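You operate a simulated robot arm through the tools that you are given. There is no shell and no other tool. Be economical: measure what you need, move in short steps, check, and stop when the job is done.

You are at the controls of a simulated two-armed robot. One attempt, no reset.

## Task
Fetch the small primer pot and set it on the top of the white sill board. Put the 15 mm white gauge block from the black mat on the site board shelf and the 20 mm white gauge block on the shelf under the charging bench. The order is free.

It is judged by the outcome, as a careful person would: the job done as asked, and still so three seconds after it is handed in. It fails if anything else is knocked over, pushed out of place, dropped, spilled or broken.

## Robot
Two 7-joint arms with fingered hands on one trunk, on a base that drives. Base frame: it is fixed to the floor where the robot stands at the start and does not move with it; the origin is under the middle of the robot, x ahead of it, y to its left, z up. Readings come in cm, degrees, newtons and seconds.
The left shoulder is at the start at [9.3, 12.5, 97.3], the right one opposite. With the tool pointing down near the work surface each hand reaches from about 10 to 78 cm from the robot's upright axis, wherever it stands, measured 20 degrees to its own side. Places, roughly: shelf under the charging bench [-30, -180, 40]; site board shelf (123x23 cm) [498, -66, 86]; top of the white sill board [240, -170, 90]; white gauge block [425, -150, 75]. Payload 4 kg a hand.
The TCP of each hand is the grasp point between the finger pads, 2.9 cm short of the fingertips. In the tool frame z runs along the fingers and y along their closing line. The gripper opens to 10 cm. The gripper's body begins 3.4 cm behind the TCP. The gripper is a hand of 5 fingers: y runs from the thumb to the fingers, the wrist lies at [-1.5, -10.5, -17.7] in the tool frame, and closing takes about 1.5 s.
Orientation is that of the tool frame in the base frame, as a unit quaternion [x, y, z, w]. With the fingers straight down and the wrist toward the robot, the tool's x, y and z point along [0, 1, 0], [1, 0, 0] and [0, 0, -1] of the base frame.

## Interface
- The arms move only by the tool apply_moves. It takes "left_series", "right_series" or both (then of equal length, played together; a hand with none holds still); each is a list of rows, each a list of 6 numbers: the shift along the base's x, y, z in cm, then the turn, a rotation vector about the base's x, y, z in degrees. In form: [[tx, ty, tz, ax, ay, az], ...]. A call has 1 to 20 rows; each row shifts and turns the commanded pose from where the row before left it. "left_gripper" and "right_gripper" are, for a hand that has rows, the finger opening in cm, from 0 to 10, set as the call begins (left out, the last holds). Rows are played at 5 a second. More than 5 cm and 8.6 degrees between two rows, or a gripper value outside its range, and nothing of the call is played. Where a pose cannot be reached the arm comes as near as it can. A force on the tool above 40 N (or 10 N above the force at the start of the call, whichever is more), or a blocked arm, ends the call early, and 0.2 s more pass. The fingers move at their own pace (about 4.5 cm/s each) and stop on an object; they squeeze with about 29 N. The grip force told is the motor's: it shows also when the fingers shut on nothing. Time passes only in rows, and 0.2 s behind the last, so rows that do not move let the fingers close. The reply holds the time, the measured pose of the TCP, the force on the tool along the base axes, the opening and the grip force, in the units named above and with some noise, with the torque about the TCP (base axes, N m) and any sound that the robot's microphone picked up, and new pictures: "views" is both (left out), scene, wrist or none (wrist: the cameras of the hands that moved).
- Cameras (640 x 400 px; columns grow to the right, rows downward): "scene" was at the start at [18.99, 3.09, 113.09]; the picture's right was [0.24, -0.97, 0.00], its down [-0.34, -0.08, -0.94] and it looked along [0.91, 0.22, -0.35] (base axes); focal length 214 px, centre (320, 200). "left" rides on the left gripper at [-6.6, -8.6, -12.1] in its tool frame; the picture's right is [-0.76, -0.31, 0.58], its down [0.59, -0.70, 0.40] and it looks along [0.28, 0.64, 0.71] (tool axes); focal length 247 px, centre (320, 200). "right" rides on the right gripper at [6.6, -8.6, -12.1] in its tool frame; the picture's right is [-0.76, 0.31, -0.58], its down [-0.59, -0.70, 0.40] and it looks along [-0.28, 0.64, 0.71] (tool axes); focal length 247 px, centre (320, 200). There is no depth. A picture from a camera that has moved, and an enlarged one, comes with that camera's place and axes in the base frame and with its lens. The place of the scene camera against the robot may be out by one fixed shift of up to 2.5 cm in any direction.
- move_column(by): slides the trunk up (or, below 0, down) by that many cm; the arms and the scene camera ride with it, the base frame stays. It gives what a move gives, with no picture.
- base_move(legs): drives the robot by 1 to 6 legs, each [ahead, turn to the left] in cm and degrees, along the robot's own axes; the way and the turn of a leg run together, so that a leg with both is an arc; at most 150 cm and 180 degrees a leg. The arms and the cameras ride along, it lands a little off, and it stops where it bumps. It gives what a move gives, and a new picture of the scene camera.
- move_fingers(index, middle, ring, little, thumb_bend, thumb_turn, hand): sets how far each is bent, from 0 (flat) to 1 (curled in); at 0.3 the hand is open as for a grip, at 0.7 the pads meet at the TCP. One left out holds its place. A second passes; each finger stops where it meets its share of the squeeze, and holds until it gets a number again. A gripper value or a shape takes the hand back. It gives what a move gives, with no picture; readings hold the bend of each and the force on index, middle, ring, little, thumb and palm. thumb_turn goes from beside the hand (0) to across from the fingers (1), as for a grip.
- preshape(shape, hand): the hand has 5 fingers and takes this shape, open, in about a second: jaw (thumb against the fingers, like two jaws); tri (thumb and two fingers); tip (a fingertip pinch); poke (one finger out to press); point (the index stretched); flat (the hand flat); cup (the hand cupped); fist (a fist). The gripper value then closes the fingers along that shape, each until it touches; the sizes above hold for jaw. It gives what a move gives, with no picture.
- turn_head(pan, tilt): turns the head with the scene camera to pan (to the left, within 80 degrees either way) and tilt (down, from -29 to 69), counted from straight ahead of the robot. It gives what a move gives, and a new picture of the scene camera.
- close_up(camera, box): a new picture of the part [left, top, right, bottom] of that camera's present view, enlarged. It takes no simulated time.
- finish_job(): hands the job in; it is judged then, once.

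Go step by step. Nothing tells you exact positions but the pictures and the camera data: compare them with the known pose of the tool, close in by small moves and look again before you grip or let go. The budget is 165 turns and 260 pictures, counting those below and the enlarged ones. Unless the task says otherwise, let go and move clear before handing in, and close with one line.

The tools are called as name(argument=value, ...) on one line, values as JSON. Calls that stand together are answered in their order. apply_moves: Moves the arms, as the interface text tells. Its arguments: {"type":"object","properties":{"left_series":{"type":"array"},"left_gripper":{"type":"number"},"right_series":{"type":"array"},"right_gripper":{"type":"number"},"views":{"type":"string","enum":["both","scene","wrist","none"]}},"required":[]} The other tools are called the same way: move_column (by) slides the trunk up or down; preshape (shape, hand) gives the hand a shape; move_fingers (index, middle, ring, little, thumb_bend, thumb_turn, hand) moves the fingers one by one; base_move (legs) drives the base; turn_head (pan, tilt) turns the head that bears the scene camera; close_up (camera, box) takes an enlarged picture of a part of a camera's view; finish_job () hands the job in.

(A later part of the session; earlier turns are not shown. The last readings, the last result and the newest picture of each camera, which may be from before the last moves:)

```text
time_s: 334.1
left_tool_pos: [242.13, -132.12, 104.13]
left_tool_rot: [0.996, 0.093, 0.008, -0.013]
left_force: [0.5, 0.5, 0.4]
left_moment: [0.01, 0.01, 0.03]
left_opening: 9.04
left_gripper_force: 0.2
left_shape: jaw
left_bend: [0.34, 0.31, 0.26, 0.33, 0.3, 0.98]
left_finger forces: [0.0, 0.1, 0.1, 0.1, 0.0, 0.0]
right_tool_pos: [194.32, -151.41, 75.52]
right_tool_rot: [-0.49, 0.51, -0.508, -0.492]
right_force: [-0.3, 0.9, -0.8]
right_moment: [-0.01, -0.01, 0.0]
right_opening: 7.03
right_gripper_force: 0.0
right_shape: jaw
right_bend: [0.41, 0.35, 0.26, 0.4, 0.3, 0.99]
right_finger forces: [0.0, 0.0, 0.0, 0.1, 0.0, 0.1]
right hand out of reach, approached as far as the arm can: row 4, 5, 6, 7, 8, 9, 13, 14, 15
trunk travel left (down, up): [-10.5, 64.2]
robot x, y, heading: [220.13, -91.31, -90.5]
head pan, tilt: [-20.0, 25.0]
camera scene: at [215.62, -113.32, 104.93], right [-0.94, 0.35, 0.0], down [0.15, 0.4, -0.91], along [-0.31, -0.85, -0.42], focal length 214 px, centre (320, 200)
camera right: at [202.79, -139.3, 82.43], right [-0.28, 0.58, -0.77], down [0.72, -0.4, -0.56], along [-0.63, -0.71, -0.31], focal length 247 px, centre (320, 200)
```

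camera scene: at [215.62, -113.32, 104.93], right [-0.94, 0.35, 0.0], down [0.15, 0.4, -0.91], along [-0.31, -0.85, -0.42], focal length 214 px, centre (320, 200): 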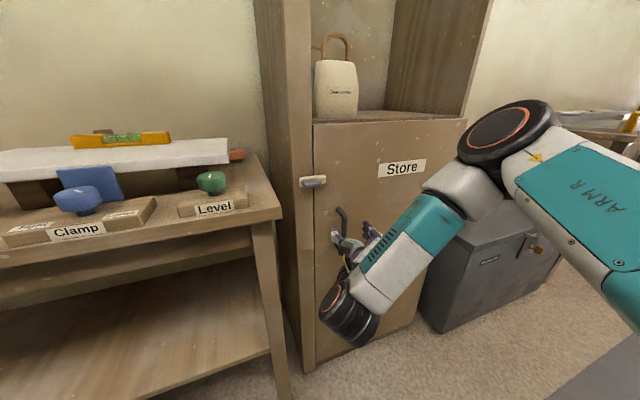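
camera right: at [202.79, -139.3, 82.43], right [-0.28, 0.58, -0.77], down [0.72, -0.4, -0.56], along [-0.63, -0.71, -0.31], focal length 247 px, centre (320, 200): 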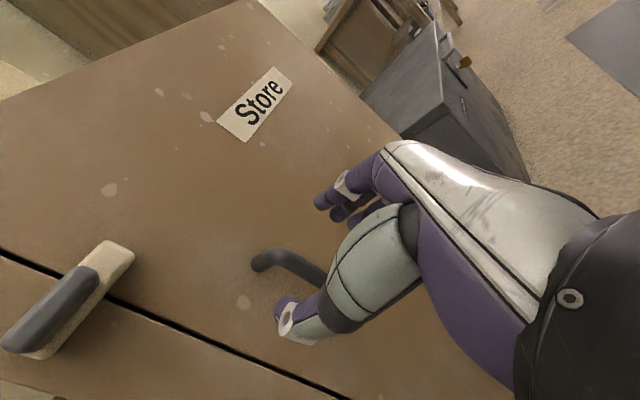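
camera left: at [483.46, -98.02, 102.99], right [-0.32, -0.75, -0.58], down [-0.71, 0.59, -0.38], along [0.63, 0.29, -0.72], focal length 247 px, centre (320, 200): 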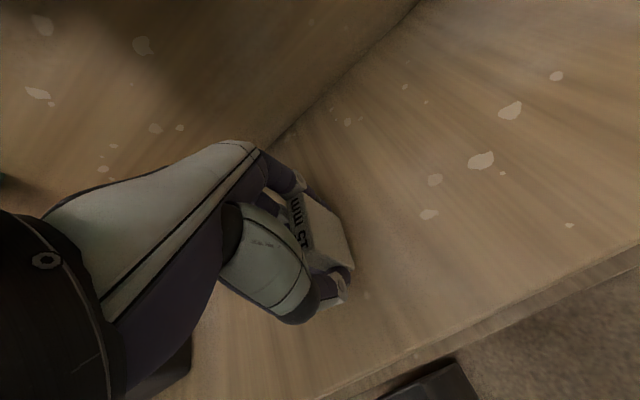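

Good pose. The bar is at x≈192; line up and move in to straddle it.

apply_moves(right_series=[[-2.4, 0, -2, 0, 0, 0], [0, 0, -2, 0, 0, 0], [0, 0, -1.5, 0, 0, 0], [0, -2, 0, 0, 0, 0], [0, -2, 0, 0, 0, 0], [0, -2, 0, 0, 0, 0], [0, -1.5, 0, 0, 0, 0], [0, 0, 0, 0, 0, 0]], views="both")

```text
time_s: 335.9
left_tool_pos: [242.31, -131.9, 104.15]
left_tool_rot: [0.996, 0.093, 0.007, -0.013]
left_force: [0.5, 0.3, 0.1]
left_moment: [0.01, 0.02, 0.03]
left_opening: 9.02
left_gripper_force: 0.0
left_shape: jaw
left_bend: [0.34, 0.31, 0.26, 0.33, 0.3, 0.98]
left_finger forces: [0.1, 0.1, 0.1, 0.0, 0.0, 0.1]
right_tool_pos: [195.31, -159.85, 71.67]
right_tool_rot: [0.491, -0.508, 0.508, 0.492]
right_force: [-0.2, 8.9, -0.8]
right_moment: [-0.03, 0.0, 0.39]
right_opening: 7.05
right_gripper_force: 0.0
right_shape: jaw
right_bend: [0.41, 0.35, 0.26, 0.4, 0.3, 0.99]
right_finger forces: [0.0, 0.0, 0.1, 0.0, 8.8, 0.0]
right hand out of reach, approached as far as the arm can: row 1, 2, 3
trunk travel left (down, up): [-10.5, 64.2]
robot x, y, heading: [220.26, -91.24, -90.2]
head pan, tilt: [-20.0, 25.0]
camera scene: at [215.63, -113.25, 104.94], right [-0.94, 0.35, 0.0], down [0.15, 0.4, -0.91], along [-0.31, -0.85, -0.42], focal length 214 px, centre (320, 200)
camera right: at [203.72, -147.61, 78.41], right [-0.28, 0.58, -0.77], down [0.72, -0.4, -0.56], along [-0.63, -0.71, -0.3], focal length 247 px, centre (320, 200)
```

scene: 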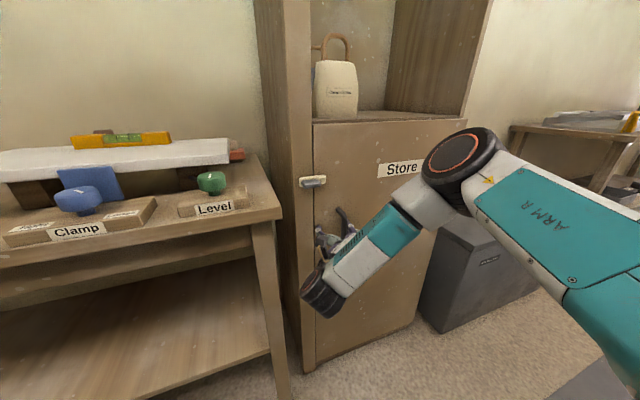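
right: 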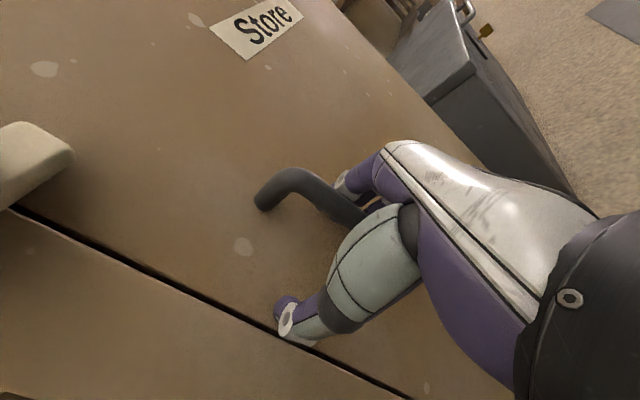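

The bar is between fingers and thumb, thumb tip touching the door. Back off a hair and close on it.

apply_moves(right_series=[[0, 0.7, 0, 0, 0, 0], [0, 0, 0, 0, 0, 0], [0, 0, 0, 0, 0, 0], [0, 0, 0, 0, 0, 0], [0, 0, 0, 0, 0, 0], [0, 0, 0, 0, 0, 0], [0, 0, 0, 0, 0, 0], [0, 0, 0, 0, 0, 0]], right_gripper=1, views="wrist")

```text
time_s: 337.7
left_tool_pos: [241.98, -131.95, 104.22]
left_tool_rot: [0.996, 0.092, 0.008, -0.013]
left_force: [-0.1, 0.6, 0.6]
left_moment: [0.01, -0.01, 0.01]
left_opening: 8.95
left_gripper_force: 0.1
left_shape: jaw
left_bend: [0.34, 0.31, 0.26, 0.33, 0.3, 0.98]
left_finger forces: [0.0, 0.1, 0.0, 0.0, 0.0, 0.1]
right_tool_pos: [194.72, -159.21, 71.47]
right_tool_rot: [-0.488, 0.51, -0.506, -0.495]
right_force: [-35.6, -0.8, 3.0]
right_moment: [0.15, 0.76, 0.14]
right_opening: 1.25
right_gripper_force: 0.1
right_shape: jaw
right_bend: [0.56, 0.62, 0.71, 0.52, 0.6, 1.0]
right_finger forces: [15.7, 1.4, 5.6, 14.6, 0.0, 0.1]
trunk travel left (down, up): [-10.5, 64.2]
robot x, y, heading: [220.05, -91.24, -90.6]
head pan, tilt: [-20.0, 25.0]
camera right: at [203.29, -146.98, 78.35], right [-0.28, 0.58, -0.77], down [0.72, -0.41, -0.56], along [-0.64, -0.71, -0.3], focal length 247 px, centre (320, 200)
```

right: 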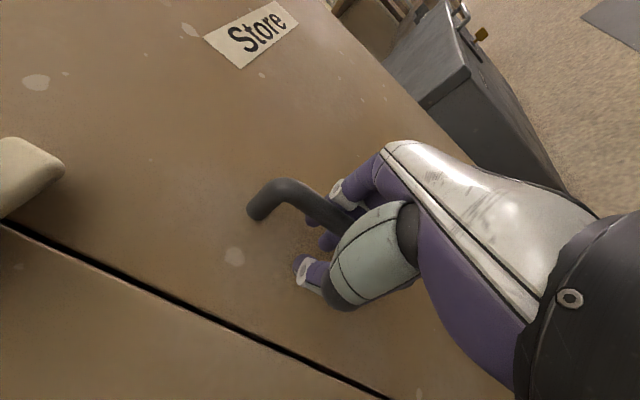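

Fingers hook the bar with some side load. Ease that, then pull gently.

apply_moves(right_series=[[-0.7, 0, 0, 0, 0, 0], [0, 0.5, 0, 0, 0, 0], [0, 0.7, 0, 0, 0, 0], [0, 0.7, 0, 0, 0, 0], [0, 0.8, 0, 0, 0, 0], [0, 0, 0, 0, 0, 0]], views="both")

```text
time_s: 339.1
left_tool_pos: [242.02, -132.31, 104.2]
left_tool_rot: [0.996, 0.093, 0.009, -0.013]
left_force: [-0.2, -0.4, -0.1]
left_moment: [0.0, 0.02, 0.0]
left_opening: 9.01
left_gripper_force: 0.0
left_shape: jaw
left_bend: [0.34, 0.31, 0.26, 0.33, 0.3, 0.98]
left_finger forces: [0.0, 0.1, 0.0, 0.0, 0.0, 0.0]
right_tool_pos: [194.33, -156.71, 71.52]
right_tool_rot: [-0.489, 0.511, -0.507, -0.493]
right_force: [-22.8, -11.0, 3.0]
right_moment: [-0.1, 0.34, -0.22]
right_opening: 1.18
right_gripper_force: 0.0
right_shape: jaw
right_bend: [0.58, 0.59, 0.57, 0.59, 0.6, 1.0]
right_finger forces: [8.5, 6.2, 7.0, 3.7, 0.0, 0.0]
trunk travel left (down, up): [-10.5, 64.2]
robot x, y, heading: [220.49, -91.21, -90.4]
head pan, tilt: [-20.0, 25.0]
camera scene: at [215.42, -113.52, 104.88], right [-0.94, 0.35, 0.0], down [0.15, 0.4, -0.91], along [-0.32, -0.85, -0.42], focal length 214 px, centre (320, 200)
camera right: at [202.94, -144.49, 78.31], right [-0.28, 0.58, -0.77], down [0.72, -0.41, -0.56], along [-0.64, -0.71, -0.3], focal length 247 px, centre (320, 200)
```

scene: 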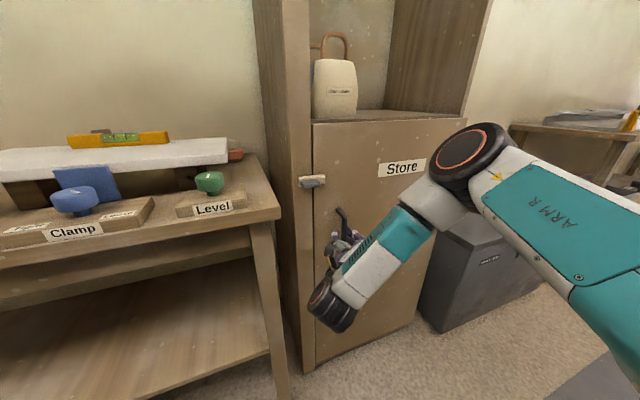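
right: 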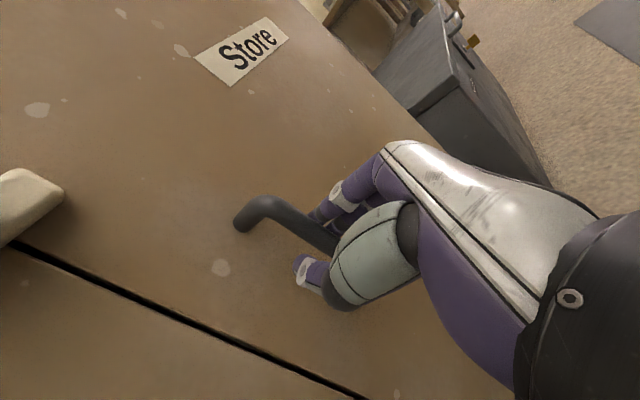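

The catch holds it. I'll let go and use the right hand, palm down, to turn the grey tab.

apply_moves(right_series=[[0.7, -1, 0, 0, 0, 0], [0, 0, 0, 0, 0, 0], [0, 0, 0, 0, 0, 0], [0, 0, 0, 0, 0, 0], [0, 0, 0, 0, 0, 0], [0, 0, 0, 0, 0, 0], [0, 3, 0, 0, 0, 0], [0, 4, 0, 0, 0, 0], [0, 4, 0, 0, 0, 0]], right_gripper=8, views="none")

apply_moves(right_series=[[0.5, 0.3, 1.3, 0, 8, 0], [0.5, 0.3, 1.3, 0, 8, 0], [0.5, 0.3, 1.3, 0, 8, 0], [0.5, 0.3, 1.3, 0, 8, 0], [0.5, 0.3, 1.3, 0, 8, 0], [0.5, 0.3, 1.3, 0, 8, 0], [0.5, 0.3, 1.3, 0, 8, 0], [0.5, 0.3, 1.3, 0, 8, 0], [0.5, 0.3, 1.3, 0, 8, 0], [0.5, 0.3, 1.3, 0, 8, 0], [0.5, 0.3, 1.3, 0, 8, 0], [0, 0, 0, 0, 0, 0]], right_gripper=6, views="both")

```text
time_s: 341.1
left_tool_pos: [242.24, -132.01, 104.1]
left_tool_rot: [0.996, 0.093, 0.008, -0.012]
left_force: [-0.4, 0.0, -0.1]
left_moment: [0.0, -0.01, -0.03]
left_opening: 9.0
left_gripper_force: 0.1
left_shape: jaw
left_bend: [0.34, 0.31, 0.26, 0.33, 0.3, 0.98]
left_finger forces: [0.1, 0.1, 0.0, 0.0, 0.0, 0.0]
right_tool_pos: [195.12, -152.26, 72.33]
right_tool_rot: [-0.49, 0.511, -0.507, -0.493]
right_force: [-0.1, -0.3, -0.3]
right_moment: [-0.02, -0.02, 0.0]
right_opening: 7.98
right_gripper_force: 0.1
right_shape: jaw
right_bend: [0.38, 0.33, 0.25, 0.37, 0.3, 0.99]
right_finger forces: [0.0, 0.0, 0.1, 0.1, 0.1, 0.0]
right hand out of reach, approached as far as the arm can: row 8, 9
trunk travel left (down, up): [-10.5, 64.2]
robot x, y, heading: [220.4, -91.35, -90.3]
head pan, tilt: [-20.0, 25.0]
```

```text
time_s: 342.2
left_tool_pos: [242.2, -131.61, 104.35]
left_tool_rot: [0.995, 0.094, 0.008, -0.012]
left_force: [-0.3, 0.1, 0.0]
left_moment: [0.03, 0.01, -0.01]
left_opening: 8.97
left_gripper_force: 0.1
left_shape: jaw
left_bend: [0.34, 0.31, 0.26, 0.33, 0.3, 0.98]
left_finger forces: [0.0, 0.0, 0.1, 0.1, 0.0, 0.0]
right_tool_pos: [203.03, -160.03, 81.86]
right_tool_rot: [0.618, -0.355, 0.34, 0.614]
right_force: [-2.8, 34.3, -2.8]
right_moment: [1.05, 0.12, 0.42]
right_opening: 6.07
right_gripper_force: 0.0
right_shape: jaw
right_bend: [0.4, 0.38, 0.73, 0.44, 0.3, 1.0]
right_finger forces: [0.8, 2.0, 0.0, 0.0, 32.5, 0.0]
right hand out of reach, approached as far as the arm can: row 1, 2, 3, 4, 5
trunk travel left (down, up): [-10.5, 64.2]
robot x, y, heading: [220.34, -90.75, -90.1]
head pan, tilt: [-20.0, 25.0]
stopped in row 5 (right hand): the force on the tool passed its limit at 57 N (the readings are from after the stop); the commanded pose is now the measured one
camera scene: at [215.49, -113.0, 104.99], right [-0.94, 0.35, 0.0], down [0.15, 0.39, -0.91], along [-0.32, -0.85, -0.42], focal length 214 px, centre (320, 200)
camera right: at [214.05, -147.87, 83.25], right [-0.65, 0.59, -0.48], down [0.29, -0.39, -0.87], along [-0.71, -0.7, 0.08], focal length 247 px, centre (320, 200)
```

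scene: 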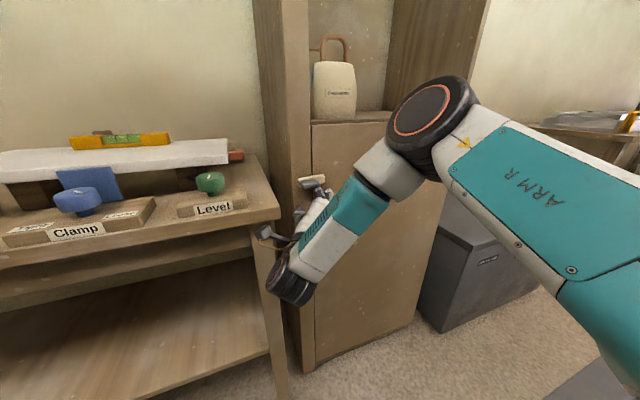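
right: 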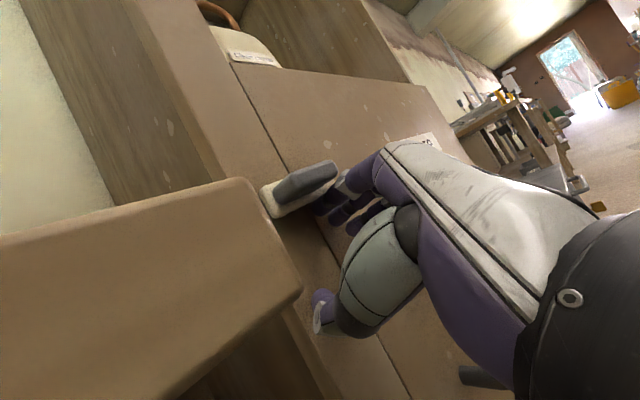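

The hand is too cramped this close; back the base up 15 cm, then redo the pose.

base_move(legs=[[-15, 0]])

apply_moves(right_series=[[0, 0, 0.3, 0, 8, 0], [0, 0, 0.3, 0, 8, 0], [0, 0, 0.3, 0, 8, 0], [0, 0, 0.3, 0, 8, 0], [0, 0, 0.3, 0, 8, 0], [0, 0, 0.3, 0, 8, 0], [0, 0, 0.3, 0, 6, 0], [0, 0, 0, 0, 0, 0]], right_gripper=6, views="both")

```text
time_s: 343.5
left_tool_pos: [242.3, -117.08, 104.19]
left_tool_rot: [0.995, 0.094, 0.008, -0.013]
left_force: [0.8, -0.5, 0.3]
left_moment: [0.02, 0.04, 0.01]
left_opening: 9.01
left_gripper_force: 0.1
left_shape: jaw
left_bend: [0.34, 0.31, 0.26, 0.33, 0.3, 0.98]
left_finger forces: [0.1, 0.1, 0.0, 0.1, 0.1, 0.0]
right_tool_pos: [203.4, -145.47, 81.94]
right_tool_rot: [0.617, -0.353, 0.342, 0.614]
right_force: [0.7, -0.1, 0.7]
right_moment: [0.0, 0.01, 0.03]
right_opening: 6.03
right_gripper_force: 0.0
right_shape: jaw
right_bend: [0.4, 0.39, 0.73, 0.44, 0.3, 1.0]
right_finger forces: [0.1, 0.0, 0.0, 0.0, 0.0, 0.0]
trunk travel left (down, up): [-10.5, 64.2]
robot x, y, heading: [220.73, -76.7, -90.2]
head pan, tilt: [-20.0, 25.0]
camera scene: at [215.67, -98.39, 104.94], right [-0.94, 0.35, 0.0], down [0.15, 0.4, -0.91], along [-0.32, -0.85, -0.42], focal length 214 px, centre (320, 200)
```

scene: 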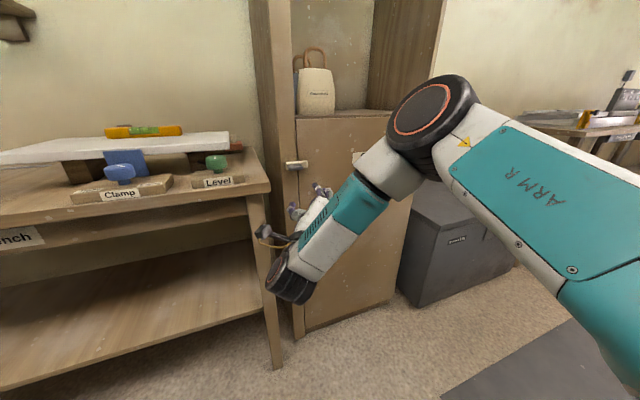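

```text
time_s: 345.3
left_tool_pos: [242.43, -117.15, 104.17]
left_tool_rot: [0.995, 0.094, 0.008, -0.013]
left_force: [-0.1, -0.4, -0.5]
left_moment: [0.01, 0.0, 0.0]
left_opening: 9.0
left_gripper_force: 0.0
left_shape: jaw
left_bend: [0.34, 0.31, 0.26, 0.33, 0.3, 0.98]
left_finger forces: [0.0, 0.0, 0.0, 0.0, 0.0, 0.0]
right_tool_pos: [223.18, -141.04, 94.98]
right_tool_rot: [0.707, -0.038, 0.023, 0.706]
right_force: [0.9, 0.2, -0.2]
right_moment: [0.01, 0.0, 0.0]
right_opening: 6.0
right_gripper_force: 0.1
right_shape: jaw
right_bend: [0.4, 0.39, 0.73, 0.44, 0.3, 1.0]
right_finger forces: [0.0, 0.1, 0.1, 0.0, 0.1, 0.2]
right hand out of reach, approached as far as the arm can: row 1, 2, 3, 4, 5, 6, 7
trunk travel left (down, up): [-10.5, 64.2]
robot x, y, heading: [220.74, -76.38, -90.4]
head pan, tilt: [-20.0, 25.0]
camera scene: at [215.68, -98.43, 104.92], right [-0.94, 0.35, 0.0], down [0.15, 0.4, -0.91], along [-0.32, -0.85, -0.42], focal length 214 px, centre (320, 200)
camera right: at [230.86, -128.93, 87.06], right [-0.77, 0.59, 0.24], down [-0.53, -0.39, -0.75], along [-0.35, -0.71, 0.61], focal length 247 px, centre (320, 200)
```

scene: 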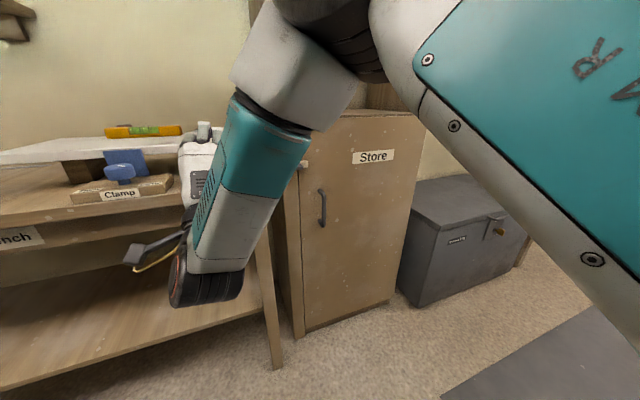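
right: 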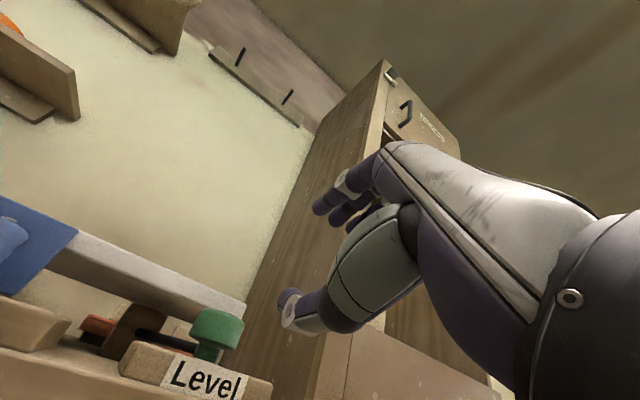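

Palm-down isn't reachable here. I'll return to the handshake pose and instead grip the tab end to end, which allows twisting or sliding it.

apply_moves(right_series=[[-0.4, 0, 0.2, 0, -8, 0], [-0.4, 0, 0.2, 0, -8, 0], [-0.4, 0, 0.2, 0, -8, 0], [-0.4, 0, 0.2, 0, -8, 0], [-0.4, 0, 0.2, 0, -8, 0], [-0.4, 0, 0.2, 0, -8, 0], [-0.4, 0, 0.2, 0, -8, 0], [-0.4, 0, 0.2, 0, -8, 0], [-0.4, 0, 0.2, 0, -8, 0], [-0.4, 0, 0.2, 0, -8, 0], [-0.4, 0, 0.2, 0, -8, 0], [0, 0, 0, 0, 0, 0]], right_gripper=7, views="wrist")

```text
time_s: 347.9
left_tool_pos: [242.35, -117.05, 104.08]
left_tool_rot: [0.995, 0.095, 0.007, -0.014]
left_force: [-0.7, 0.2, -0.3]
left_moment: [0.01, 0.0, -0.03]
left_opening: 9.0
left_gripper_force: 0.1
left_shape: jaw
left_bend: [0.34, 0.31, 0.26, 0.33, 0.3, 0.98]
left_finger forces: [0.1, 0.1, 0.0, 0.1, 0.0, 0.1]
right_tool_pos: [218.89, -141.04, 97.18]
right_tool_rot: [-0.489, 0.518, -0.508, -0.484]
right_force: [-0.9, -0.4, 0.2]
right_moment: [0.04, 0.0, -0.02]
right_opening: 6.97
right_gripper_force: 0.1
right_shape: jaw
right_bend: [0.41, 0.36, 0.26, 0.41, 0.3, 0.99]
right_finger forces: [0.0, 0.0, 0.0, 0.1, 0.0, 0.0]
trunk travel left (down, up): [-10.5, 64.2]
robot x, y, heading: [220.52, -76.04, -90.4]
head pan, tilt: [-20.0, 25.0]
camera right: at [227.11, -128.95, 104.43], right [-0.26, 0.59, -0.76], down [0.73, -0.39, -0.56], along [-0.63, -0.7, -0.33], focal length 247 px, centre (320, 200)
```

right: 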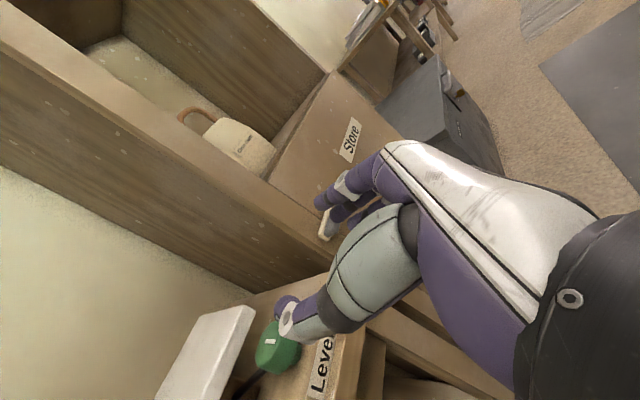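

apply_moves(right_series=[[-3.2, 0, -1.95, 0, 0, 0], [-3.2, 0, -1.95, 0, 0, 0], [-3.2, 0, -1.95, 0, 0, 0], [-3.2, -1, -1.95, 0, 0, 0], [-3.2, -1, -1.95, 0, 0, 0], [-3.2, -2, -1.95, 0, 0, 0], [0, -2, 0, 0, 0, 0], [0, 0, 0, 0, 0, 0]], views="both")

```text
time_s: 349.7
left_tool_pos: [242.41, -117.23, 104.1]
left_tool_rot: [0.996, 0.093, 0.007, -0.013]
left_force: [0.3, -1.0, -0.8]
left_moment: [0.02, 0.02, -0.02]
left_opening: 9.0
left_gripper_force: 0.1
left_shape: jaw
left_bend: [0.34, 0.31, 0.26, 0.33, 0.3, 0.98]
left_finger forces: [0.0, 0.0, 0.1, 0.0, 0.1, 0.0]
right_tool_pos: [199.61, -147.07, 85.38]
right_tool_rot: [-0.49, 0.518, -0.507, -0.484]
right_force: [0.1, 0.1, -0.3]
right_moment: [0.0, 0.0, 0.0]
right_opening: 6.96
right_gripper_force: 0.0
right_shape: jaw
right_bend: [0.41, 0.35, 0.26, 0.41, 0.3, 0.99]
right_finger forces: [0.0, 0.0, 0.0, 0.0, 0.0, 0.0]
trunk travel left (down, up): [-10.5, 64.2]
robot x, y, heading: [220.24, -76.63, -90.4]
head pan, tilt: [-20.0, 25.0]
camera scene: at [215.68, -98.43, 104.93], right [-0.94, 0.35, 0.0], down [0.15, 0.4, -0.91], along [-0.32, -0.85, -0.42], focal length 214 px, centre (320, 200)
camera right: at [207.96, -134.93, 92.66], right [-0.27, 0.59, -0.76], down [0.73, -0.39, -0.56], along [-0.63, -0.7, -0.33], focal length 247 px, centre (320, 200)
```

scene: 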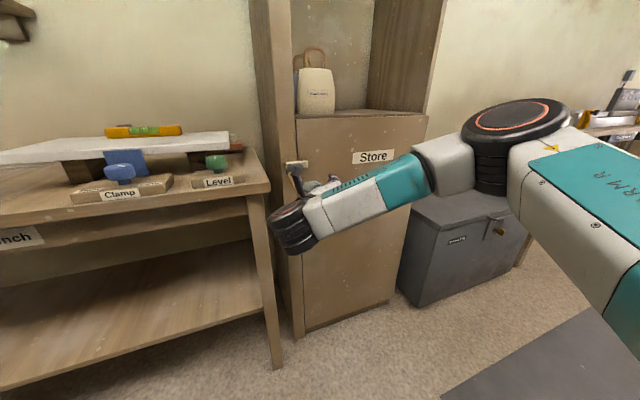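
right: 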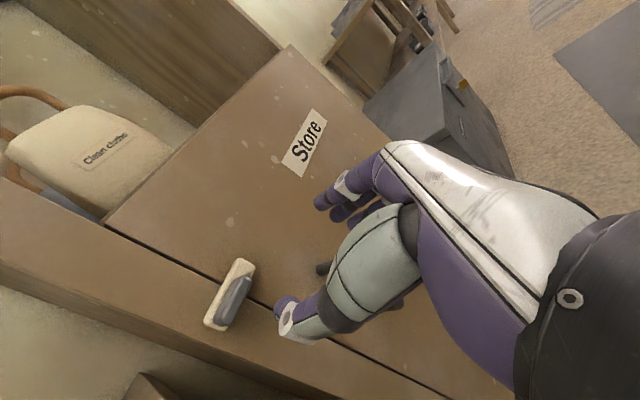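

Tab centre is about (202, -162, 85.3). Align and move in around it.

apply_moves(right_series=[[2.3, 0, 0, 0, 0, 0], [0, -3, 0, 0, 0, 0], [0, -3, 0, 0, 0, 0], [0, -3, 0, 0, 0, 0], [0, -2, 0, 0, 0, 0], [0, -1, 0, 0, 0, 0], [0, 0, 0, 0, 0, 0]], views="wrist")

```text
time_s: 351.3
left_tool_pos: [242.32, -117.16, 104.27]
left_tool_rot: [0.995, 0.095, 0.007, -0.013]
left_force: [0.1, -0.5, -0.2]
left_moment: [0.03, -0.02, -0.02]
left_opening: 8.98
left_gripper_force: 0.1
left_shape: jaw
left_bend: [0.34, 0.31, 0.26, 0.33, 0.3, 0.98]
left_finger forces: [0.0, 0.0, 0.0, 0.1, 0.0, 0.0]
right_tool_pos: [201.83, -159.17, 85.56]
right_tool_rot: [-0.49, 0.518, -0.507, -0.484]
right_force: [-3.3, 2.1, -0.1]
right_moment: [-0.04, -0.04, -0.14]
right_opening: 7.13
right_gripper_force: 0.1
right_shape: jaw
right_bend: [0.39, 0.35, 0.26, 0.41, 0.3, 0.99]
right_finger forces: [2.7, 0.0, 0.0, 0.0, 0.0, 0.0]
trunk travel left (down, up): [-10.5, 64.2]
robot x, y, heading: [220.3, -76.13, -90.5]
head pan, tilt: [-20.0, 25.0]
camera right: at [210.19, -146.99, 92.69], right [-0.26, 0.59, -0.76], down [0.73, -0.39, -0.56], along [-0.63, -0.7, -0.33], focal length 247 px, centre (320, 200)
```

right: 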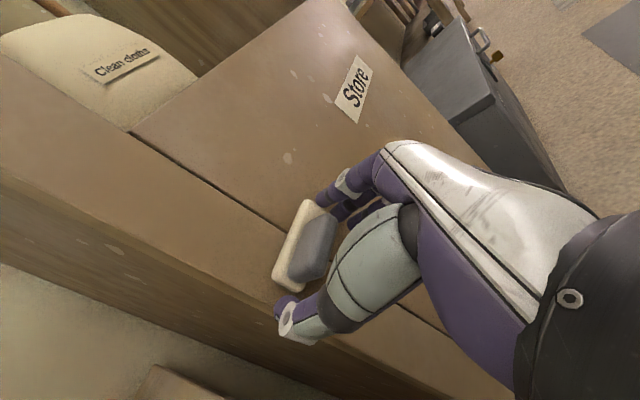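

The tab sits between index and thumb. Close and see.

apply_moves(right_series=[[0, 0, 0, 0, 0, 0], [0, 0, 0, 0, 0, 0], [0, 0, 0, 0, 0, 0], [0, 0, 0, 0, 0, 0], [0, 0, 0, 0, 0, 0], [0, 0, 0, 0, 0, 0]], right_gripper=2, views="wrist")

```text
time_s: 352.7
left_tool_pos: [242.4, -117.1, 104.23]
left_tool_rot: [0.995, 0.094, 0.005, -0.012]
left_force: [-0.4, -0.6, 0.2]
left_moment: [-0.02, 0.0, -0.02]
left_opening: 8.99
left_gripper_force: 0.1
left_shape: jaw
left_bend: [0.34, 0.31, 0.26, 0.33, 0.3, 0.98]
left_finger forces: [0.0, 0.0, 0.0, 0.1, 0.1, 0.1]
right_tool_pos: [202.07, -159.11, 85.36]
right_tool_rot: [-0.492, 0.517, -0.507, -0.484]
right_force: [7.8, 4.7, 1.6]
right_moment: [-0.01, 0.01, -0.1]
right_opening: 5.37
right_gripper_force: 28.6
right_shape: jaw
right_bend: [0.38, 0.77, 0.74, 0.54, 0.36, 1.0]
right_finger forces: [16.8, 0.9, 0.0, 0.1, 23.1, 0.0]
trunk travel left (down, up): [-10.5, 64.2]
robot x, y, heading: [220.38, -76.19, -90.9]
head pan, tilt: [-20.0, 25.0]
camera right: at [210.43, -146.92, 92.7], right [-0.27, 0.59, -0.76], down [0.73, -0.39, -0.56], along [-0.63, -0.71, -0.33], focal length 247 px, centre (320, 200)
```

right: 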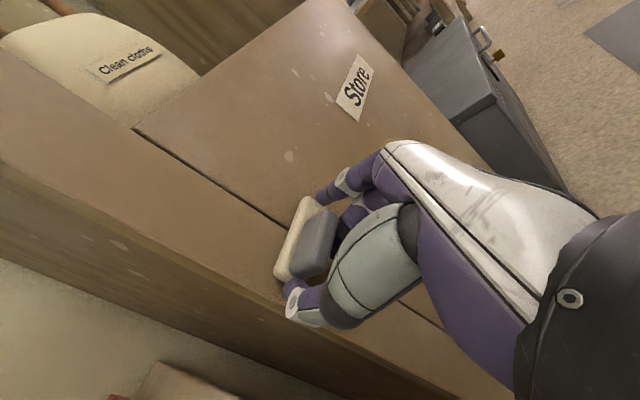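

Gripped. Try twisting a little, fingers-down direction, reading the torque.

apply_moves(right_series=[[0, 0, 0, 0, -6, 0], [0, 0, 0, 0, -6, 0], [0, 0, 0, 0, -6, 0], [0, 0, 0, 0, 0, 0]], views="wrist")

```text
time_s: 353.7
left_tool_pos: [242.55, -117.06, 104.2]
left_tool_rot: [0.995, 0.094, 0.007, -0.013]
left_force: [0.4, 0.0, -0.2]
left_moment: [-0.03, 0.0, -0.02]
left_opening: 8.99
left_gripper_force: 0.1
left_shape: jaw
left_bend: [0.34, 0.31, 0.26, 0.33, 0.3, 0.98]
left_finger forces: [0.0, 0.0, 0.1, 0.0, 0.0, 0.0]
right_tool_pos: [202.08, -158.92, 85.77]
right_tool_rot: [-0.405, 0.586, -0.578, -0.397]
right_force: [8.7, 5.8, 7.7]
right_moment: [-0.13, 0.57, -0.06]
right_opening: 5.28
right_gripper_force: 28.9
right_shape: jaw
right_bend: [0.4, 0.77, 0.74, 0.54, 0.36, 1.0]
right_finger forces: [17.4, 4.1, 0.1, 0.0, 20.1, 0.0]
trunk travel left (down, up): [-10.5, 64.2]
robot x, y, heading: [220.15, -76.39, -90.4]
head pan, tilt: [-20.0, 25.0]
camera right: at [207.68, -146.87, 95.09], right [-0.02, 0.59, -0.81], down [0.87, -0.39, -0.31], along [-0.5, -0.71, -0.5], focal length 247 px, centre (320, 200)
```

right: 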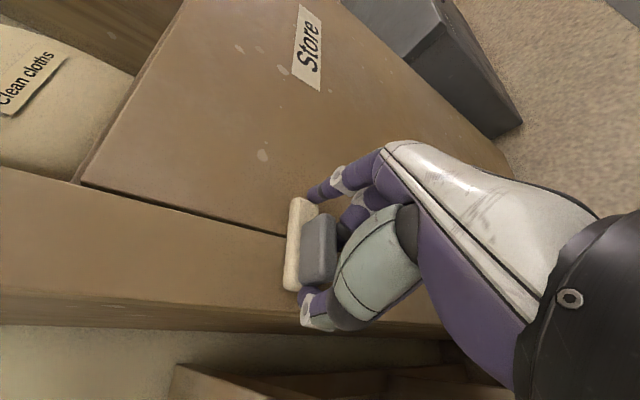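

The tab didn't rotate. Undo the twist and try sliding it towards the door (right), then the other way.

apply_moves(right_series=[[0, 0, 0, 0, 6, 0], [0, 0, -0.3, 0, 6, 0], [0, 0, 0, 0, 6, 0], [-0.7, 0, 0, 0, 0, 0], [-0.7, 0, 0, 0, 0, 0], [-0.7, 0, 0, 0, 0, 0], [0, 0, 0, 0, 0, 0]], views="wrist")

```text
time_s: 355.3
left_tool_pos: [242.6, -116.86, 104.17]
left_tool_rot: [0.996, 0.094, 0.006, -0.011]
left_force: [1.1, -0.3, -0.4]
left_moment: [-0.01, 0.01, 0.02]
left_opening: 8.99
left_gripper_force: 0.0
left_shape: jaw
left_bend: [0.34, 0.31, 0.26, 0.33, 0.3, 0.98]
left_finger forces: [0.0, 0.0, 0.0, 0.1, 0.1, 0.0]
right_tool_pos: [200.66, -158.86, 85.31]
right_tool_rot: [-0.495, 0.513, -0.51, -0.482]
right_force: [31.9, 17.2, 4.9]
right_moment: [-0.15, 0.05, 1.43]
right_opening: 5.38
right_gripper_force: 28.8
right_shape: jaw
right_bend: [0.46, 0.77, 0.74, 0.54, 0.3, 0.99]
right_finger forces: [9.1, 0.1, 0.1, 0.1, 43.9, 0.1]
trunk travel left (down, up): [-10.5, 64.2]
robot x, y, heading: [220.65, -76.14, -90.1]
head pan, tilt: [-20.0, 25.0]
camera right: at [208.91, -146.66, 92.54], right [-0.28, 0.59, -0.76], down [0.73, -0.38, -0.56], along [-0.62, -0.71, -0.33], focal length 247 px, centre (320, 200)
```

right: 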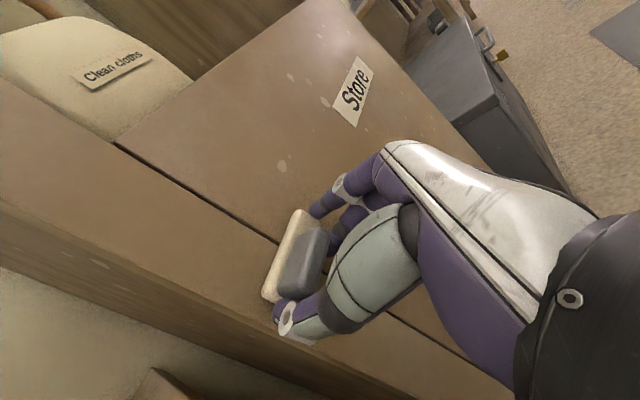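

Resists that way (32 N). Try sliding left towards the frame.

apply_moves(right_series=[[0.7, 0, 0, 0, 0, 0], [0.7, 0, 0, 0, 0, 0], [0.7, 0, 0, 0, 0, 0], [0.7, 0, 0, 0, 0, 0], [0.7, 0, 0, 0, 0, 0], [0, 0, 0, 0, 0, 0]], views="wrist")

```text
time_s: 356.7
left_tool_pos: [242.41, -116.94, 104.36]
left_tool_rot: [0.996, 0.092, 0.007, -0.012]
left_force: [0.1, -0.4, -0.5]
left_moment: [-0.04, 0.04, 0.01]
left_opening: 9.0
left_gripper_force: 0.1
left_shape: jaw
left_bend: [0.34, 0.31, 0.26, 0.33, 0.3, 0.98]
left_finger forces: [0.0, 0.1, 0.0, 0.0, 0.0, 0.0]
right_tool_pos: [203.18, -158.87, 85.14]
right_tool_rot: [-0.489, 0.518, -0.508, -0.484]
right_force: [2.6, 21.1, 1.3]
right_moment: [-0.12, 0.02, -1.03]
right_opening: 5.51
right_gripper_force: 29.1
right_shape: jaw
right_bend: [0.36, 0.77, 0.74, 0.54, 0.49, 1.0]
right_finger forces: [21.4, 0.0, 0.0, 0.1, 14.0, 0.1]
trunk travel left (down, up): [-10.5, 64.2]
robot x, y, heading: [220.53, -76.18, -90.4]
head pan, tilt: [-20.0, 25.0]
camera right: at [211.64, -146.81, 92.48], right [-0.26, 0.59, -0.76], down [0.73, -0.39, -0.56], along [-0.63, -0.7, -0.33], focal length 247 px, centre (320, 200)
```

right: 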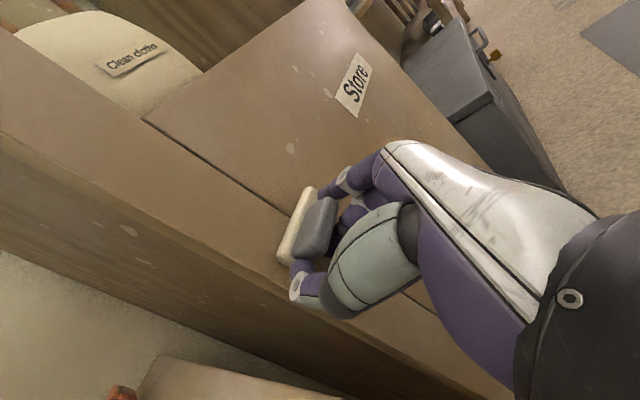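

No slide sideways. Recentre and try lifting it, then the opposite twist.

apply_moves(right_series=[[-1.2, 0, 0, 0, 0, 0], [0, 0, 0.7, 0, 0, 0], [0, 0, 0.7, 0, 0, 0], [0, 0, 0.7, 0, 0, 0], [0, 0, 0, 0, 0, 0]], views="wrist")

```text
time_s: 357.3
left_tool_pos: [242.45, -116.74, 104.27]
left_tool_rot: [0.995, 0.094, 0.007, -0.012]
left_force: [-0.7, 0.1, 0.2]
left_moment: [-0.02, -0.01, 0.03]
left_opening: 9.0
left_gripper_force: 0.0
left_shape: jaw
left_bend: [0.34, 0.31, 0.26, 0.33, 0.3, 0.98]
left_finger forces: [0.0, 0.1, 0.0, 0.0, 0.1, 0.0]
right_tool_pos: [202.66, -158.73, 85.48]
right_tool_rot: [-0.493, 0.518, -0.507, -0.481]
right_force: [6.6, 23.9, -0.4]
right_moment: [-0.03, 0.01, -1.03]
right_opening: 5.23
right_gripper_force: 28.9
right_shape: jaw
right_bend: [0.4, 0.77, 0.74, 0.54, 0.44, 1.0]
right_finger forces: [26.2, 0.1, 0.1, 0.0, 18.7, 0.0]
trunk travel left (down, up): [-10.5, 64.2]
robot x, y, heading: [220.2, -76.42, -90.0]
head pan, tilt: [-20.0, 25.0]
stopped in row 3 (right hand): the force on the tool passed its limit at 42 N (the readings are from after the stop); the commanded pose is now the measured one
camera right: at [210.95, -146.62, 92.8], right [-0.27, 0.59, -0.76], down [0.73, -0.38, -0.56], along [-0.62, -0.71, -0.33], focal length 247 px, centre (320, 200)
```

right: 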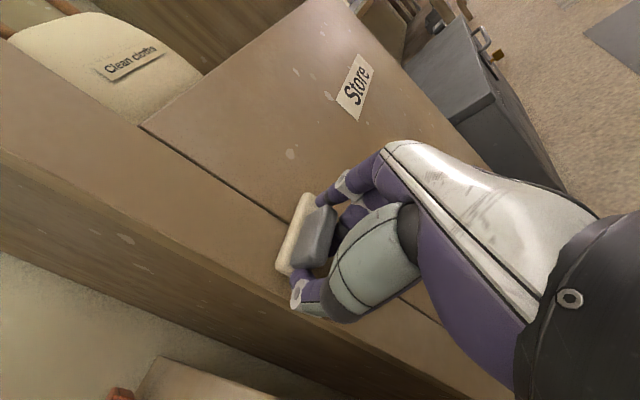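

Try downward.

apply_moves(right_series=[[0, 0.7, 0, 0, 0, 0], [0, 0, -0.8, 0, 0, 0], [0, 0, -0.8, 0, 0, 0], [0, 0, -0.8, 0, 0, 0], [0, 0, 0, 0, 0, 0]], views="wrist")

```text
time_s: 358.5
left_tool_pos: [242.28, -117.14, 104.19]
left_tool_rot: [0.995, 0.094, 0.008, -0.013]
left_force: [0.7, -0.8, -1.0]
left_moment: [0.03, -0.02, 0.0]
left_opening: 9.01
left_gripper_force: 0.0
left_shape: jaw
left_bend: [0.34, 0.31, 0.26, 0.33, 0.3, 0.98]
left_finger forces: [0.1, 0.0, 0.0, 0.1, 0.1, 0.0]
right_tool_pos: [202.35, -158.36, 82.91]
right_tool_rot: [-0.493, 0.518, -0.507, -0.481]
right_force: [0.0, -0.4, -0.1]
right_moment: [0.06, 0.0, 0.04]
right_opening: 3.82
right_gripper_force: 29.5
right_shape: jaw
right_bend: [0.56, 0.77, 0.74, 0.54, 0.73, 1.0]
right_finger forces: [0.2, 0.1, 0.0, 0.0, 0.0, 0.0]
trunk travel left (down, up): [-10.5, 64.2]
robot x, y, heading: [220.19, -76.55, -90.5]
head pan, tilt: [-20.0, 25.0]
camera right: at [210.64, -146.28, 90.14], right [-0.27, 0.6, -0.76], down [0.73, -0.39, -0.56], along [-0.63, -0.71, -0.33], focal length 247 px, centre (320, 200)
```

right: 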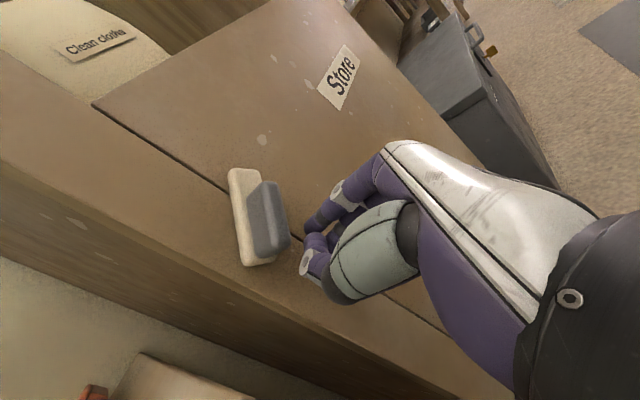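

The catch did turn about 30° (it's a turn-button) before the fingers slipped. I'll push its upper right end leftwards with closed fingers to bring it upright.

apply_moves(right_series=[[0, 2, 0, 0, 0, 0], [0, 2, 0, 0, 0, 0], [-3.2, 0, 2.5, 0, 0, 0], [-3.2, 0, 2.5, 0, 0, 0], [0, -2, 0, 0, 0, 0], [0, -2.2, 0, 0, 0, 0], [0.7, 0, 0, 0, 0, 0], [0.7, 0, 0, 0, 0, 0], [0.7, 0, 0, 0, 0, 0], [0.7, 0, 0, 0, 0, 0], [0.7, 0, 0, 0, 0, 0], [0, 0, 0, 0, 0, 0]], right_gripper=0, views="wrist")

```text
time_s: 361.1
left_tool_pos: [242.23, -116.97, 104.24]
left_tool_rot: [0.995, 0.094, 0.008, -0.013]
left_force: [-0.3, 0.5, -0.3]
left_moment: [0.02, 0.03, 0.0]
left_opening: 8.99
left_gripper_force: 0.0
left_shape: jaw
left_bend: [0.34, 0.31, 0.26, 0.33, 0.3, 0.98]
left_finger forces: [0.1, 0.1, 0.1, 0.0, 0.1, 0.1]
right_tool_pos: [199.41, -158.28, 88.36]
right_tool_rot: [-0.49, 0.518, -0.508, -0.483]
right_force: [-12.4, 2.2, 12.9]
right_moment: [-0.01, -0.25, 0.03]
right_opening: 2.39
right_gripper_force: 29.0
right_shape: jaw
right_bend: [0.56, 0.77, 0.74, 0.54, 0.77, 0.97]
right_finger forces: [0.0, 0.1, 0.1, 0.0, 17.4, 0.1]
trunk travel left (down, up): [-10.5, 64.2]
robot x, y, heading: [220.24, -76.31, -90.5]
head pan, tilt: [-20.0, 25.0]
camera right: at [207.64, -146.26, 95.55], right [-0.27, 0.59, -0.76], down [0.73, -0.39, -0.56], along [-0.63, -0.71, -0.33], focal length 247 px, centre (320, 200)
```

right: 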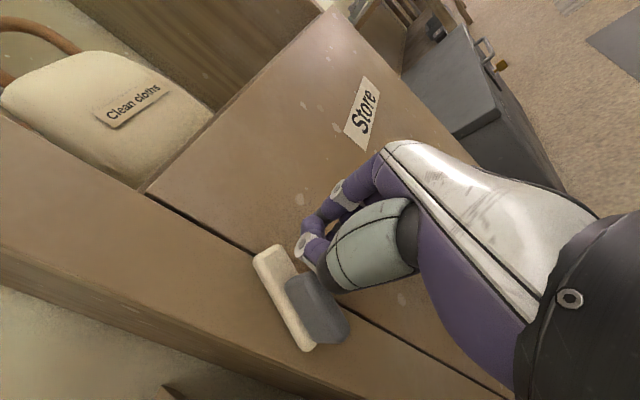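

It's turning further. Keep pushing left.

apply_moves(right_series=[[0.6, 0, 0.2, 0, 0, 0], [0.6, 0, 0.2, 0, 0, 0], [0.6, 0, 0, 0, 0, 0], [0.6, 0, 0, 0, 0, 0], [0, 0, 0, 0, 0, 0]], views="wrist")

```text
time_s: 362.3
left_tool_pos: [242.31, -116.82, 104.33]
left_tool_rot: [0.995, 0.094, 0.009, -0.012]
left_force: [0.2, 0.2, 0.9]
left_moment: [0.01, -0.01, 0.02]
left_opening: 8.99
left_gripper_force: 0.0
left_shape: jaw
left_bend: [0.34, 0.31, 0.26, 0.33, 0.3, 0.98]
left_finger forces: [0.1, 0.1, 0.0, 0.1, 0.0, 0.0]
right_tool_pos: [201.56, -158.29, 88.54]
right_tool_rot: [-0.49, 0.519, -0.507, -0.483]
right_force: [-24.6, 11.6, 15.0]
right_moment: [-0.11, -0.4, 0.1]
right_opening: 2.01
right_gripper_force: 29.3
right_shape: jaw
right_bend: [0.54, 0.77, 0.74, 0.54, 0.84, 0.94]
right_finger forces: [0.0, 0.0, 0.1, 0.0, 29.0, 0.1]
trunk travel left (down, up): [-10.5, 64.2]
robot x, y, heading: [220.32, -76.48, -90.4]
head pan, tilt: [-20.0, 25.0]
camera right: at [209.87, -146.21, 95.84], right [-0.26, 0.59, -0.76], down [0.73, -0.39, -0.56], along [-0.63, -0.7, -0.33], focal length 247 px, centre (320, 200)
```

right: 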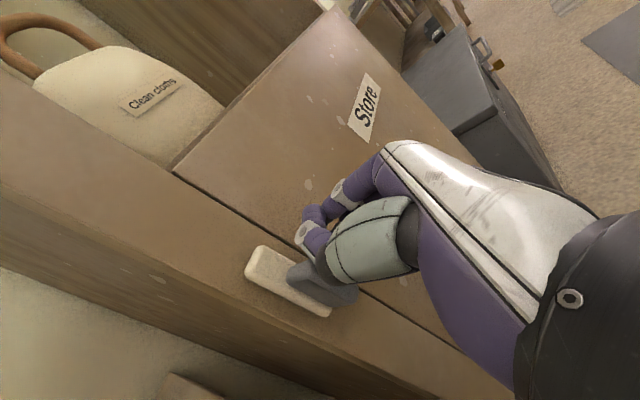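

The button is now upright, clear of the door. Move to the handle and pull.

apply_moves(right_series=[[-0.7, 2, 0, 0, 0, 0], [0, 4, 0, 0, 0, 0], [0, 3, 0, 0, 0, 0], [-1.5, 0, -3.4, 0, 0, 0], [-1.5, 0, -3.4, 0, 0, 0], [-1.5, 0, -3.4, 0, 0, 0], [-1, 0, -3.4, 0, 0, 0], [-1, 0, -3.4, 0, 0, 0], [0, 0, 0, 0, 0, 0]], right_gripper=7, views="wrist")

```text
time_s: 364.3
left_tool_pos: [242.31, -117.04, 104.07]
left_tool_rot: [0.995, 0.094, 0.007, -0.013]
left_force: [0.3, 0.3, 0.1]
left_moment: [-0.02, -0.02, 0.02]
left_opening: 9.01
left_gripper_force: 0.0
left_shape: jaw
left_bend: [0.34, 0.31, 0.26, 0.33, 0.3, 0.98]
left_finger forces: [0.0, 0.0, 0.1, 0.0, 0.0, 0.0]
right_tool_pos: [194.71, -149.41, 71.27]
right_tool_rot: [-0.493, 0.517, -0.507, -0.482]
right_force: [-0.2, -1.0, 0.1]
right_moment: [0.02, 0.05, 0.02]
right_opening: 6.97
right_gripper_force: 0.1
right_shape: jaw
right_bend: [0.41, 0.36, 0.26, 0.41, 0.3, 0.99]
right_finger forces: [0.0, 0.1, 0.0, 0.0, 0.0, 0.0]
trunk travel left (down, up): [-10.5, 64.2]
robot x, y, heading: [220.27, -76.32, -90.3]
head pan, tilt: [-20.0, 25.0]
camera right: at [202.96, -137.34, 78.58], right [-0.27, 0.59, -0.76], down [0.73, -0.38, -0.56], along [-0.62, -0.71, -0.33], focal length 247 px, centre (320, 200)
```

right: 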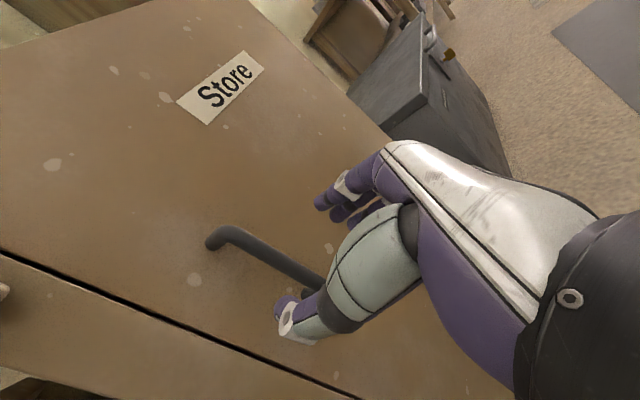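

apply_moves(right_series=[[-0.5, -3, 0, 0, 0, 0], [0, -3, 0, 0, 0, 0], [0, -3.2, 0, 0, 0, 0], [0, 0, 0, 0, 0, 0]], views="none")

apply_moves(right_series=[[0, 0, 0, 0, 0, 0], [0, 0, 0, 0, 0, 0], [0, 0, 0, 0, 0, 0], [0, 0, 0, 0, 0, 0], [0, 0, 0, 0, 0, 0], [0, 0, 0, 0, 0, 0], [0, 0.8, 0, 0, 0, 0], [0, 0.8, 0, 0, 0, 0], [0, 0.8, 0, 0, 0, 0], [0, 0.8, 0, 0, 0, 0], [0, 0, 0, 0, 0, 0]], right_gripper=1, views="both")

```text
time_s: 365.3
left_tool_pos: [242.3, -117.03, 104.25]
left_tool_rot: [0.995, 0.094, 0.007, -0.014]
left_force: [0.0, 0.6, 0.2]
left_moment: [0.0, 0.02, 0.0]
left_opening: 9.01
left_gripper_force: 0.1
left_shape: jaw
left_bend: [0.34, 0.31, 0.26, 0.33, 0.3, 0.98]
left_finger forces: [0.0, 0.1, 0.0, 0.0, 0.1, 0.0]
right_tool_pos: [194.2, -158.73, 71.48]
right_tool_rot: [-0.493, 0.518, -0.507, -0.481]
right_force: [0.4, 0.2, -0.2]
right_moment: [-0.04, -0.02, 0.03]
right_opening: 6.97
right_gripper_force: 0.1
right_shape: jaw
right_bend: [0.41, 0.36, 0.26, 0.41, 0.3, 0.99]
right_finger forces: [0.0, 0.0, 0.1, 0.0, 0.0, 0.0]
trunk travel left (down, up): [-10.5, 64.2]
robot x, y, heading: [220.57, -76.16, -90.6]
head pan, tilt: [-20.0, 25.0]
```

```text
time_s: 367.7
left_tool_pos: [242.13, -117.13, 104.23]
left_tool_rot: [0.996, 0.092, 0.008, -0.012]
left_force: [0.3, -0.5, -0.2]
left_moment: [0.04, 0.04, -0.01]
left_opening: 9.0
left_gripper_force: 0.1
left_shape: jaw
left_bend: [0.34, 0.31, 0.26, 0.33, 0.3, 0.98]
left_finger forces: [0.0, 0.1, 0.1, 0.0, 0.0, 0.0]
right_tool_pos: [193.93, -155.44, 71.37]
right_tool_rot: [-0.492, 0.519, -0.507, -0.482]
right_force: [-22.2, -3.9, 2.0]
right_moment: [-0.11, 0.49, 0.03]
right_opening: 1.21
right_gripper_force: 0.0
right_shape: jaw
right_bend: [0.6, 0.62, 0.71, 0.56, 0.6, 1.0]
right_finger forces: [8.7, 1.2, 4.0, 8.4, 0.0, 0.0]
trunk travel left (down, up): [-10.5, 64.2]
robot x, y, heading: [220.27, -76.29, -90.6]
head pan, tilt: [-20.0, 25.0]
camera scene: at [215.51, -98.43, 104.92], right [-0.94, 0.35, 0.0], down [0.15, 0.4, -0.91], along [-0.32, -0.85, -0.42], focal length 214 px, centre (320, 200)
camera right: at [202.22, -143.42, 78.69], right [-0.27, 0.59, -0.76], down [0.73, -0.39, -0.56], along [-0.63, -0.7, -0.33], focal length 247 px, centre (320, 200)
```

scene: 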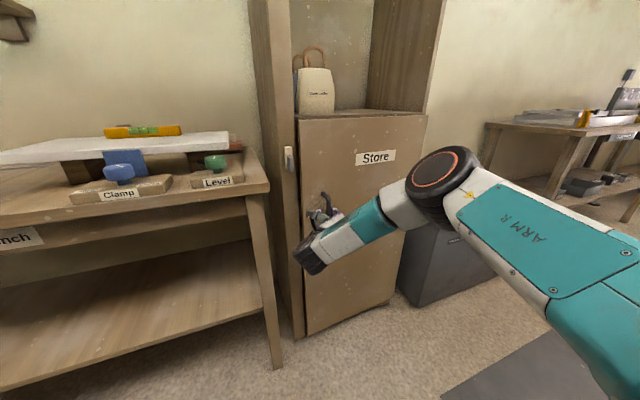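
right: 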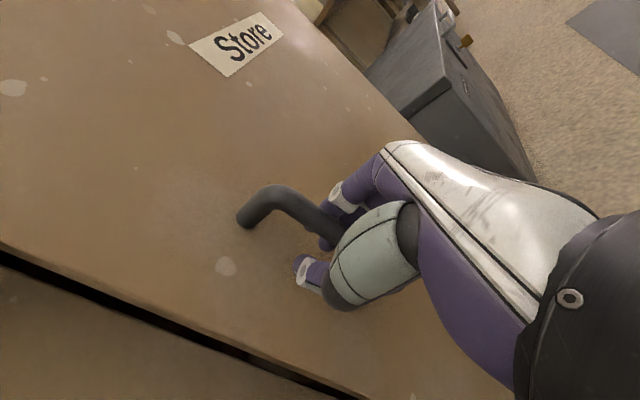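

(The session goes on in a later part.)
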